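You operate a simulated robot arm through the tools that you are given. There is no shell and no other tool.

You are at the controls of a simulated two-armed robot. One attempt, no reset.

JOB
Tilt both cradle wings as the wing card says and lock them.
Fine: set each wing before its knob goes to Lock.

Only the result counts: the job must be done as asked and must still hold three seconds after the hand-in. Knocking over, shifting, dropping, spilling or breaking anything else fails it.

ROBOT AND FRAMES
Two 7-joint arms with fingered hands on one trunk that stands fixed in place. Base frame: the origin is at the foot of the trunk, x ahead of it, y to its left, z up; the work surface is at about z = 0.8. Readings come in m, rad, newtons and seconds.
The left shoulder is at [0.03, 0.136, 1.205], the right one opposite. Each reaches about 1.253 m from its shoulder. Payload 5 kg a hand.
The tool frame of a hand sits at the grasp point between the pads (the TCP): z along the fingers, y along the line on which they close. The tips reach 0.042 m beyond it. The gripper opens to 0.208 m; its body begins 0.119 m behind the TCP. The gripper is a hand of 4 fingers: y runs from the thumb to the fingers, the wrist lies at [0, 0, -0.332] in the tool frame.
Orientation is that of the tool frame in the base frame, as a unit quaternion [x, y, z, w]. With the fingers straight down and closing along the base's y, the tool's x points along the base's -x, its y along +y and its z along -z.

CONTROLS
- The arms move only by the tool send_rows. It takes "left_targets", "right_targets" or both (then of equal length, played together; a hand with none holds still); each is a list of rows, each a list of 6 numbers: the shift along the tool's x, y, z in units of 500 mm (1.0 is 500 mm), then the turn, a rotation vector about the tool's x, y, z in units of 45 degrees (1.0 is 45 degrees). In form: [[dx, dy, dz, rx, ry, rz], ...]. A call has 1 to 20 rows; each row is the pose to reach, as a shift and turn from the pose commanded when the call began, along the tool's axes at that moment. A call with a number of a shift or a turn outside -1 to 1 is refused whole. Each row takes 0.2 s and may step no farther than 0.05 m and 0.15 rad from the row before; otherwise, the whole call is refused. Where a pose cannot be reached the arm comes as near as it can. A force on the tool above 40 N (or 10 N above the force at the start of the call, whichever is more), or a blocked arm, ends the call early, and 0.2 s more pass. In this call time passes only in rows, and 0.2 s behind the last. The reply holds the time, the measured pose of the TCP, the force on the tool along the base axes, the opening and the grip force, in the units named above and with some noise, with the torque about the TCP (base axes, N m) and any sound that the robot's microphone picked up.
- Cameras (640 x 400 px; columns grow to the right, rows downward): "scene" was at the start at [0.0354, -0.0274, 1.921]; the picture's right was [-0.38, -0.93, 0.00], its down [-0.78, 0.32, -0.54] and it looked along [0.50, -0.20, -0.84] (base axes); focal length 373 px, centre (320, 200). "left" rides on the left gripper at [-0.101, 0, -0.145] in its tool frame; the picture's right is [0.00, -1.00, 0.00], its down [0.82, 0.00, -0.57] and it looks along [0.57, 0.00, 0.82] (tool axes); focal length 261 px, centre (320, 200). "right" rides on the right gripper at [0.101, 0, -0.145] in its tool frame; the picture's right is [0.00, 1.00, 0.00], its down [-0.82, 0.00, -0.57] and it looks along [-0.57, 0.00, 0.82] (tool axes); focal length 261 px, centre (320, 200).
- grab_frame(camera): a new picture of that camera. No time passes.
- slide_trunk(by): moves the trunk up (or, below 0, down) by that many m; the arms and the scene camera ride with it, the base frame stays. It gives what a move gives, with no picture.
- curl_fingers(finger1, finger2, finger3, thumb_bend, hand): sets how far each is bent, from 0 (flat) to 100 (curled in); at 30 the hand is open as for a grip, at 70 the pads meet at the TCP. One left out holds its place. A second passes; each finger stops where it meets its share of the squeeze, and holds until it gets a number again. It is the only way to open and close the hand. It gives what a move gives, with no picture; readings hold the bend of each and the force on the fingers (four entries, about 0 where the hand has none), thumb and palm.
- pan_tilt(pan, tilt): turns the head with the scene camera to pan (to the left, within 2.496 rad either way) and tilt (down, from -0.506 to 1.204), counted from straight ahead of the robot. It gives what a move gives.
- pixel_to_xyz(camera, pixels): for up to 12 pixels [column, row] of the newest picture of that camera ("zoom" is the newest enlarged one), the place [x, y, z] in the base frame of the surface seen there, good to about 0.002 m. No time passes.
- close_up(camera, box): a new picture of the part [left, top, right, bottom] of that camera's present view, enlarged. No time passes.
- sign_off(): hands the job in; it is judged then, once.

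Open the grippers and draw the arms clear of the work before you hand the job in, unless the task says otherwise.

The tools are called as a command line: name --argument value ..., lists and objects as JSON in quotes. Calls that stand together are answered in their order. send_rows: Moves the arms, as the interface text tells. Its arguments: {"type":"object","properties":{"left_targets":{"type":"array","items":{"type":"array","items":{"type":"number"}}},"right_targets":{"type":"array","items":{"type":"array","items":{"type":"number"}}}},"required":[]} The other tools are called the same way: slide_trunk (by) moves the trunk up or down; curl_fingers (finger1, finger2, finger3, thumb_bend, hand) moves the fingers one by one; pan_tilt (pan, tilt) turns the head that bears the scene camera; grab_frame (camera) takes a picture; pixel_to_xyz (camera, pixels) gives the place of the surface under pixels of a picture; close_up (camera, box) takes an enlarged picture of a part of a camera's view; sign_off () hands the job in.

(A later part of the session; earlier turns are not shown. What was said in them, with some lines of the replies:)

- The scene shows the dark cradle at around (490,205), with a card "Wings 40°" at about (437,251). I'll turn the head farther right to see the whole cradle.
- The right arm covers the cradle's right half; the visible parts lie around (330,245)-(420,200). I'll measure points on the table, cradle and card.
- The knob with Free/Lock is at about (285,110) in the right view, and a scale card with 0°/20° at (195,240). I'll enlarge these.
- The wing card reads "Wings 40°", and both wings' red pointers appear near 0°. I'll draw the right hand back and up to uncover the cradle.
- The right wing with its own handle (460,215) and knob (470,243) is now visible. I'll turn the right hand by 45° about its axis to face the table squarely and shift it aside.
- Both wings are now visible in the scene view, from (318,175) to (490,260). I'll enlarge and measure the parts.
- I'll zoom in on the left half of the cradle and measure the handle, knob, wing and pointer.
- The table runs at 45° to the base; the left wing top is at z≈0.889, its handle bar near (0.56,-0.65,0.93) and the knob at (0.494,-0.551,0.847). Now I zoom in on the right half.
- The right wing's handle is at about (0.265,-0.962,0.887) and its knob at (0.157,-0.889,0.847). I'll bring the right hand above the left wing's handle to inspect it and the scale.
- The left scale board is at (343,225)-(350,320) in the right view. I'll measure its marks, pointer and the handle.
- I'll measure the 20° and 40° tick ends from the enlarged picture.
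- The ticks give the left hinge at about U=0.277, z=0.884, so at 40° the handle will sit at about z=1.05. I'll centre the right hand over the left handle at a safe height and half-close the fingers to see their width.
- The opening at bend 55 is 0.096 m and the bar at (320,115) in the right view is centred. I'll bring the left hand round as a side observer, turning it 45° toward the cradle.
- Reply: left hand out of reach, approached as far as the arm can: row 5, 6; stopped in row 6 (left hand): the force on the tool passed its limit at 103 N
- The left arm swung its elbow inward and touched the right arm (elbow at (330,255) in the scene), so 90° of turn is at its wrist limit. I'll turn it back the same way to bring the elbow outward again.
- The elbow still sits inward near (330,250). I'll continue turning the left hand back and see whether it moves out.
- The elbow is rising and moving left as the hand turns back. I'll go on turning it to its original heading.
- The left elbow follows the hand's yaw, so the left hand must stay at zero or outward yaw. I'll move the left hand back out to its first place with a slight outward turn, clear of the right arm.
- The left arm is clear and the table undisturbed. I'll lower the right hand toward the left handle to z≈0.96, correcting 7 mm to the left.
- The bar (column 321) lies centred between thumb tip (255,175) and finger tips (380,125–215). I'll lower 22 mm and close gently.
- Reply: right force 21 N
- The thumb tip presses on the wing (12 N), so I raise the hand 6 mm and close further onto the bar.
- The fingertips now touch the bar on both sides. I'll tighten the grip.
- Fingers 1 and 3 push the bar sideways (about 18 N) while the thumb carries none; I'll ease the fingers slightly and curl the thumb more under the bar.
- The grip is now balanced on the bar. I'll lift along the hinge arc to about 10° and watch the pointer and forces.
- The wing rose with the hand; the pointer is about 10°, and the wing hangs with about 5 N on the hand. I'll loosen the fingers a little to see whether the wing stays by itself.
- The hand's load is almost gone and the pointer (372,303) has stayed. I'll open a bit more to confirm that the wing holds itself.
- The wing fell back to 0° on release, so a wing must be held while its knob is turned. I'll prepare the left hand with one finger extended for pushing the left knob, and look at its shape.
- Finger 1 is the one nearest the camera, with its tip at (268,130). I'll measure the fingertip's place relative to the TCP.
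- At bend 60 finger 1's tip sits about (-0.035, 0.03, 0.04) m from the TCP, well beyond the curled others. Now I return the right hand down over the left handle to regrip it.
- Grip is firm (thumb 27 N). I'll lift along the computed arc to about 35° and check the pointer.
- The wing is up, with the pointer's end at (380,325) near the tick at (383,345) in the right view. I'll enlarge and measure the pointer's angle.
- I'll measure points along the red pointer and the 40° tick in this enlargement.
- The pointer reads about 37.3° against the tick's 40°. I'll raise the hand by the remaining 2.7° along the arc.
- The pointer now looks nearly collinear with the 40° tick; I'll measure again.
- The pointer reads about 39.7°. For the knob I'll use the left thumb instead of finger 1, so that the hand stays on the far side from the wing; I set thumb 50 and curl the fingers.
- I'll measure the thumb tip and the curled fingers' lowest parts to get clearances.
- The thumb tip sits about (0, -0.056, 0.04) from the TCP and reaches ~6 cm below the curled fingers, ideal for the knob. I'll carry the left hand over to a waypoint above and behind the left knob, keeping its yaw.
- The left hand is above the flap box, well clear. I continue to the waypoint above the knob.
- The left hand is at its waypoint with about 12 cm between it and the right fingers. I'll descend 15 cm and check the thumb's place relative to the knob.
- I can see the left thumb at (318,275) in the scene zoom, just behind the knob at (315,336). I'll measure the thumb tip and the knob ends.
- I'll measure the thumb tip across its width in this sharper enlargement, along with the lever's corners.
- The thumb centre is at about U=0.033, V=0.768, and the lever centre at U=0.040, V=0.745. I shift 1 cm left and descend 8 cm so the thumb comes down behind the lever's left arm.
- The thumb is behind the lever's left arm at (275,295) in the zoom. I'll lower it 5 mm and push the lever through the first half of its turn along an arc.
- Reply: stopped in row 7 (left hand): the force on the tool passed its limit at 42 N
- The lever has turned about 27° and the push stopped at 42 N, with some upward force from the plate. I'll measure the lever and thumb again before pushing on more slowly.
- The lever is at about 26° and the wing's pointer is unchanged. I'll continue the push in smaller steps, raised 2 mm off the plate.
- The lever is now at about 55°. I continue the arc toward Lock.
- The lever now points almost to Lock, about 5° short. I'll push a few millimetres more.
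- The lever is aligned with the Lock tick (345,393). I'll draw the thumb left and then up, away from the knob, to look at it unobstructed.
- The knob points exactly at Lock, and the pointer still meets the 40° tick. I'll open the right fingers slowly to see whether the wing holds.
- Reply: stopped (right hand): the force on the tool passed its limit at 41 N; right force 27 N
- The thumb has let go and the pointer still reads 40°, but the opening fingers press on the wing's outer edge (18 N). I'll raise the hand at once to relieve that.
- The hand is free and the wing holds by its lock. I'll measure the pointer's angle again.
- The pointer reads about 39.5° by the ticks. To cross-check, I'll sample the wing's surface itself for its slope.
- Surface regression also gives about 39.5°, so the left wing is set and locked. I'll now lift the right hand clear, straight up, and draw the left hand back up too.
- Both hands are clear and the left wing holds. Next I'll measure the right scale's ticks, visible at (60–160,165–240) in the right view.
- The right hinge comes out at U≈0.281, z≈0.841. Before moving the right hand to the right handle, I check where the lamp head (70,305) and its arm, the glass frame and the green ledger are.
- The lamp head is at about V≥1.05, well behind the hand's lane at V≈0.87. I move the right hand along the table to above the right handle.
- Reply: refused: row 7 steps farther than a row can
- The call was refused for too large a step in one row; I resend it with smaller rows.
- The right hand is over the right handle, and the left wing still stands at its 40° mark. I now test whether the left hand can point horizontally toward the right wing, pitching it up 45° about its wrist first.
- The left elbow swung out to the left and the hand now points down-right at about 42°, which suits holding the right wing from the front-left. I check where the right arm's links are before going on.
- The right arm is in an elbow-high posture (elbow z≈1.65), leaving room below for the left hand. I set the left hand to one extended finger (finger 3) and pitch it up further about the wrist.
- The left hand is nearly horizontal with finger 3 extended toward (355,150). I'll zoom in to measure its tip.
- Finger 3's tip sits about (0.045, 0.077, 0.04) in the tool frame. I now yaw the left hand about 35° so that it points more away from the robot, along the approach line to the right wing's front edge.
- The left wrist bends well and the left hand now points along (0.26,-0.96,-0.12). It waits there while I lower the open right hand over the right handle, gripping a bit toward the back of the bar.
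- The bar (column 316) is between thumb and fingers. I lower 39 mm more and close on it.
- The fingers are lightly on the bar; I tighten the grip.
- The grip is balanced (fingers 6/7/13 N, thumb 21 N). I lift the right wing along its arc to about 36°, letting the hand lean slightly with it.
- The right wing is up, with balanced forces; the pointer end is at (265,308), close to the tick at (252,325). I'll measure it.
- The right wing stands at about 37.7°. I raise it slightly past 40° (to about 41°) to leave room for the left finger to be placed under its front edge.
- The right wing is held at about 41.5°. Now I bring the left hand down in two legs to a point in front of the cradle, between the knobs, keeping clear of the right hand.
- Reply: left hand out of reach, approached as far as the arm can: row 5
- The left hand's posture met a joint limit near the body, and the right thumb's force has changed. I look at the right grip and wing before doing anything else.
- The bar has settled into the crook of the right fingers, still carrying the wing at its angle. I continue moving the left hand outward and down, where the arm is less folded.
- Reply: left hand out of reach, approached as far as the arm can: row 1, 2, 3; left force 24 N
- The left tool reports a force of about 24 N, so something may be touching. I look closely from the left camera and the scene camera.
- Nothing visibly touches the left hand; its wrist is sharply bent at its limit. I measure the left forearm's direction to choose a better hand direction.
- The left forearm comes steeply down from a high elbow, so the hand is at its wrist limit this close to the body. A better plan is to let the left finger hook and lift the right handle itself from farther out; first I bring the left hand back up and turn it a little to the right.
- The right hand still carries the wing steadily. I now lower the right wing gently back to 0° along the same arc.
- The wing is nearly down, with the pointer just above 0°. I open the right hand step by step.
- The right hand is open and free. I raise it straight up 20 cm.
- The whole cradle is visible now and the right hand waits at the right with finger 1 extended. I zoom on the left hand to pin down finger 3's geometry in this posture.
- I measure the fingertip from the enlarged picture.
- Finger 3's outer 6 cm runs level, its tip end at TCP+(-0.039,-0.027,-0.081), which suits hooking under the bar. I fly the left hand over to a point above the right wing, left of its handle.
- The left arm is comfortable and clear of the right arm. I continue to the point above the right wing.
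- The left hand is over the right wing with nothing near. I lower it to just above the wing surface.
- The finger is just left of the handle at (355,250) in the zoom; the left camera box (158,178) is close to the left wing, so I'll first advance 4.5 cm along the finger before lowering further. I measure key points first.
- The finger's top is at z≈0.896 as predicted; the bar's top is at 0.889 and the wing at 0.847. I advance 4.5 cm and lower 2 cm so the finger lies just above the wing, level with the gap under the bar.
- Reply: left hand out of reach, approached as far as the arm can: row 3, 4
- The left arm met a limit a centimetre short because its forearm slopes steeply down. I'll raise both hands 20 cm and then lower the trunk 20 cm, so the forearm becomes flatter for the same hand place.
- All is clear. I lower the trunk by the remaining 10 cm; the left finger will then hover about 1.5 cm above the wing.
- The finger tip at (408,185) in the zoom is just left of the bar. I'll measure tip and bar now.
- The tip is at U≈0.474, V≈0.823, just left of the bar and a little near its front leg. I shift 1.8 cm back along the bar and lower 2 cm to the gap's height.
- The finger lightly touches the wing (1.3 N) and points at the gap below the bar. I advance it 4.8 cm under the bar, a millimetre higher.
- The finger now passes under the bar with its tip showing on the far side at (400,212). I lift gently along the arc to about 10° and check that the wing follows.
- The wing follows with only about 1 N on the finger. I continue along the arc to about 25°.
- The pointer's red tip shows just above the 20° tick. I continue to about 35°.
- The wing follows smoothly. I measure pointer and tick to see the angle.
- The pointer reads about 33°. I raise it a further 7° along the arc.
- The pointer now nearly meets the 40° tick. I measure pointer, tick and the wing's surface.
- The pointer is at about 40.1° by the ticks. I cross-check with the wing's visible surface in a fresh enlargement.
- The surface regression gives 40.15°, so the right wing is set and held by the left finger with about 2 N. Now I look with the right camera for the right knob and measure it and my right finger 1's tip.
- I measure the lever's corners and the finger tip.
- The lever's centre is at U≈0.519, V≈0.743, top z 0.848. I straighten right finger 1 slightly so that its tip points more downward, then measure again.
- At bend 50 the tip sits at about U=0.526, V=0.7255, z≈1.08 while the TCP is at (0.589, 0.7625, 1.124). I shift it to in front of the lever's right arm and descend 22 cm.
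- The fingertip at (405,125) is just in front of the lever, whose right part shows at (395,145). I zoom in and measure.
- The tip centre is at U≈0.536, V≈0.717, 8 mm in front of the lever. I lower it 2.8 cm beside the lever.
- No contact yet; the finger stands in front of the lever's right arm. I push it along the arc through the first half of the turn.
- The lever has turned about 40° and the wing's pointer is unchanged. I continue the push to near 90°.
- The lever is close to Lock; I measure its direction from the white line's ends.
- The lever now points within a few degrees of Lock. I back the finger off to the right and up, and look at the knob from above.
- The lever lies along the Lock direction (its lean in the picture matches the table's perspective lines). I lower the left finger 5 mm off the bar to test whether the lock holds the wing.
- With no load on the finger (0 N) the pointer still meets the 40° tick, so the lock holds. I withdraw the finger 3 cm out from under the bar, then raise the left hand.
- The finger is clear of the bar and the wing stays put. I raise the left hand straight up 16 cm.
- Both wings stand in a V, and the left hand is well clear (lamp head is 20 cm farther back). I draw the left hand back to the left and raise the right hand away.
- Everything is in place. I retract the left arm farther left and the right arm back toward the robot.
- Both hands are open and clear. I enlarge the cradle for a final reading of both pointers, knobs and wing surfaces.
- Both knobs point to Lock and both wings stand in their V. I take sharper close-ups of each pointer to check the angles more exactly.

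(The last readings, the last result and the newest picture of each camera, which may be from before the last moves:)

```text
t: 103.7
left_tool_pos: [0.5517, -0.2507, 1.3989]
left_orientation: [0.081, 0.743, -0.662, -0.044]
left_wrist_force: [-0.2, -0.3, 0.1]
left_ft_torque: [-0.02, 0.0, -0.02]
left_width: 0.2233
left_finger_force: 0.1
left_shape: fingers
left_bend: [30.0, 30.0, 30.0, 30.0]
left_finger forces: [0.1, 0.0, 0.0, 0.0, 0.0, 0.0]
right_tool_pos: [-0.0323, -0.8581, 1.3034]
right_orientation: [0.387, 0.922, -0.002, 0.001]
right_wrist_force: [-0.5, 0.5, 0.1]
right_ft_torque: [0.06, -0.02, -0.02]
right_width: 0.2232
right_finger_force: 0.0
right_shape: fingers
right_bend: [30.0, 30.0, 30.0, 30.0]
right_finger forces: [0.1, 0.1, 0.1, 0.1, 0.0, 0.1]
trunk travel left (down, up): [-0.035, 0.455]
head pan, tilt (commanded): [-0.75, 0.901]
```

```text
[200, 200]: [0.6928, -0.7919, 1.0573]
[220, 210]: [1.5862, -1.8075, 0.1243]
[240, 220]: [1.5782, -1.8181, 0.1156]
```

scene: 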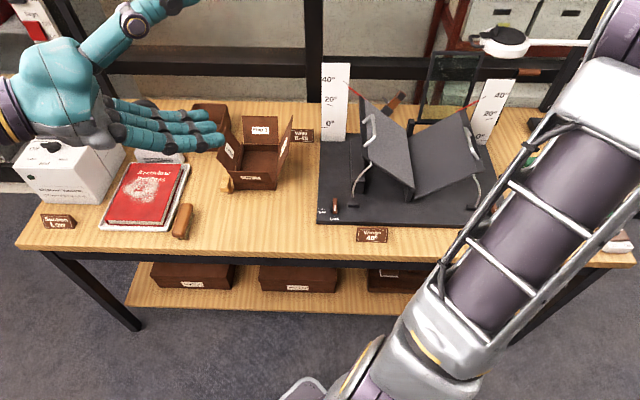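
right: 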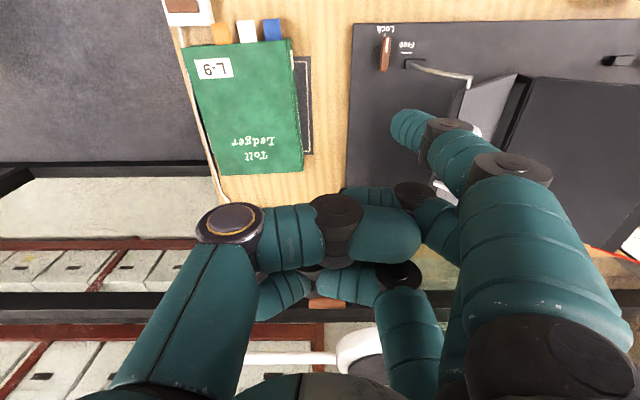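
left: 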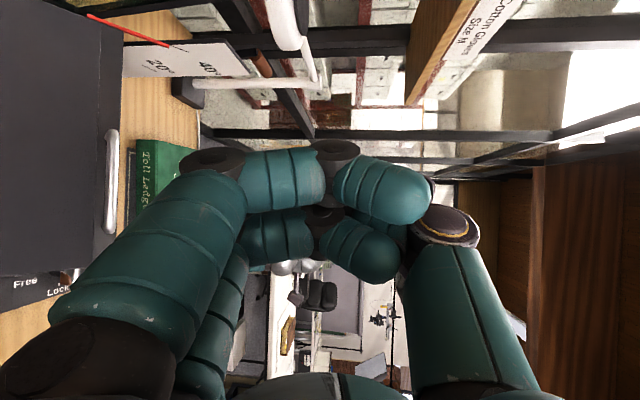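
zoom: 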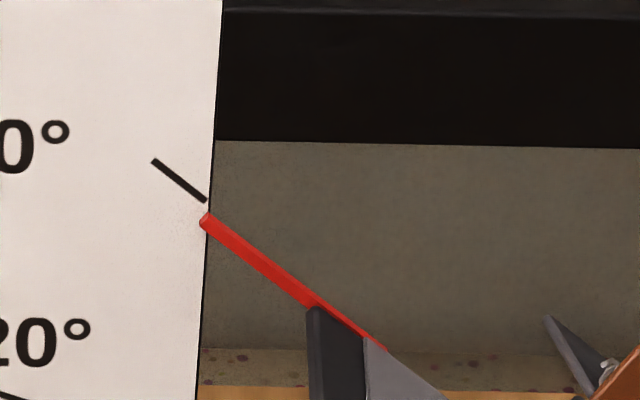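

The left pointer lies just under the 40° tick. I measure both once more to see whether it has crept since locking.

pixel_to_xyz --camera "zoom" --pixels '[[212, 223], [230, 236], [250, 251], [270, 266], [290, 281], [305, 292], [158, 165], [170, 174], [182, 184], [195, 194]]'

close_up --camera "scene" --box '[465, 80, 505, 120]'

pixel_to_xyz --camera "zoom" --pixels '[[258, 205], [240, 214], [220, 225], [200, 236], [180, 246], [160, 256], [270, 193], [285, 185], [300, 177], [315, 170], [330, 161]]'

```text
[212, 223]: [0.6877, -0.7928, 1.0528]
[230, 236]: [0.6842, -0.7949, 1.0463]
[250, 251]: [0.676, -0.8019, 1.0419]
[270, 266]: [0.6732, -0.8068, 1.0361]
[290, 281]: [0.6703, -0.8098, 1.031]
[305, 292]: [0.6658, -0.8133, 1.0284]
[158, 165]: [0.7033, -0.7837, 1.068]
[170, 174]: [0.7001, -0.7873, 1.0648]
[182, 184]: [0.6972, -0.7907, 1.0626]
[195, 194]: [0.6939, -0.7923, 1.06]
```

```text
10.00 times, centred on (485, 100) of scene
```

zoom: 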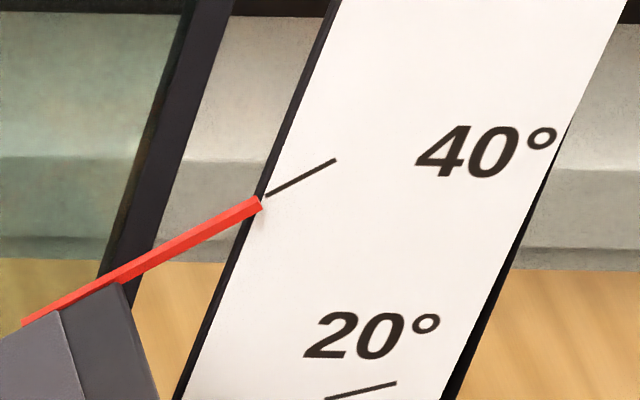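

```text
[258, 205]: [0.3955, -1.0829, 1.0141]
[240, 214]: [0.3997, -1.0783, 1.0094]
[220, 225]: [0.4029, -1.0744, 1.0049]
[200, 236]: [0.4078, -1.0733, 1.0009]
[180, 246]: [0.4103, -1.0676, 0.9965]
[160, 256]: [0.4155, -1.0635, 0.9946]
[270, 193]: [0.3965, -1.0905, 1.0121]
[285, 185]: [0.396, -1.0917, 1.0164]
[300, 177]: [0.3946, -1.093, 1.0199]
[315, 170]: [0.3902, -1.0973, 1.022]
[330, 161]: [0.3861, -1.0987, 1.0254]
```

Left reads about 39.5° and right about 40.2°, both unchanged since locking. One last look with the right camera at the right knob before handing in.

grab_frame --camera "right"

close_up --camera "scene" --box '[180, 80, 400, 260]'

```text
taken
```

right: 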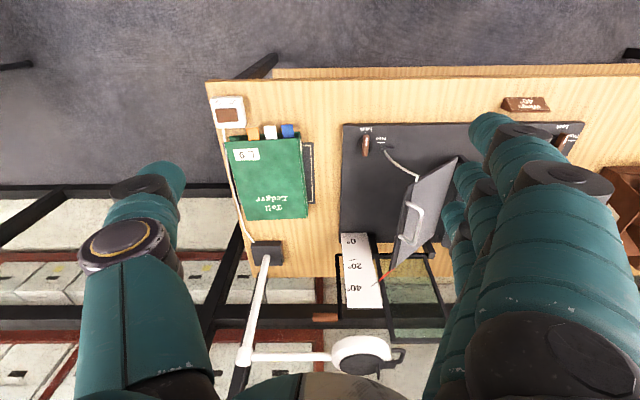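

```text
2.22 times, centred on (290, 170) of scene
```

zoom: 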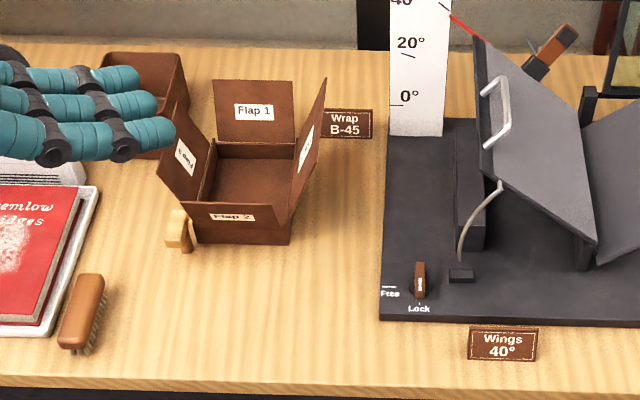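

The right knob is at (366,145); I enlarge it to confirm it is on Lock.

close_up --camera "right" --box '[335, 110, 425, 190]'

```text
5.00 times, centred on (380, 150) of right
```

zoom: 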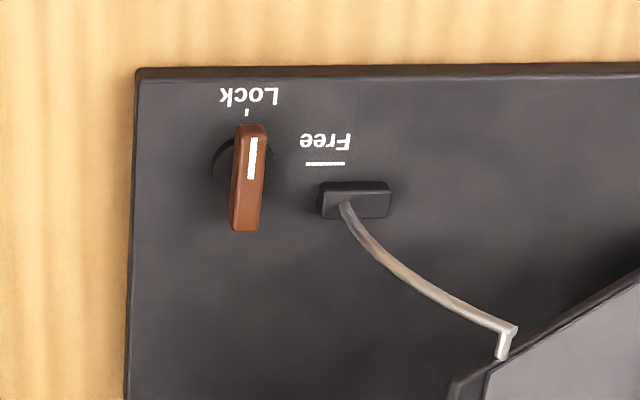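

The right knob's white line points to the Lock tick, the left one likewise, and both wings read about 40° with the hands open and clear. I hand the job in.

sign_off

```text
The job is handed in.
```

Both cradle wings are tilted to 40° and locked, each set before its knob was turned. The job is handed in, and I have not seen the judge's verdict.

| Wing | Measured angle | Knob |
|---|---|---|
| Left | about 39.5° | on Lock |
| Right | about 40.2° | on Lock |

- **Left wing angle:** it sits about half a degree under the mark. The card gives no tolerance, so I left it rather than unlock and redo it.
- **Holding:** each wing stayed in place when I let go after locking it. The left one read the same about a minute later.
- **Arm contact:** while I was positioning the left hand early on, its elbow bumped the right arm with about 103 N. Neither hand was holding anything and nothing on the table moved.
- **Left wing drop:** the wing fell once from about 10° to 0° while I tested whether it would stay up unlocked. I saw no damage.
- **Right wing second lift:** I raised and lowered it once, then lifted it again with the other hand so the right hand could reach the knob.
- **Surroundings:** the other objects on the table look undisturbed in the last pictures. Both hands are open and drawn clear of the cradle. The trunk is still lowered by 19 cm.
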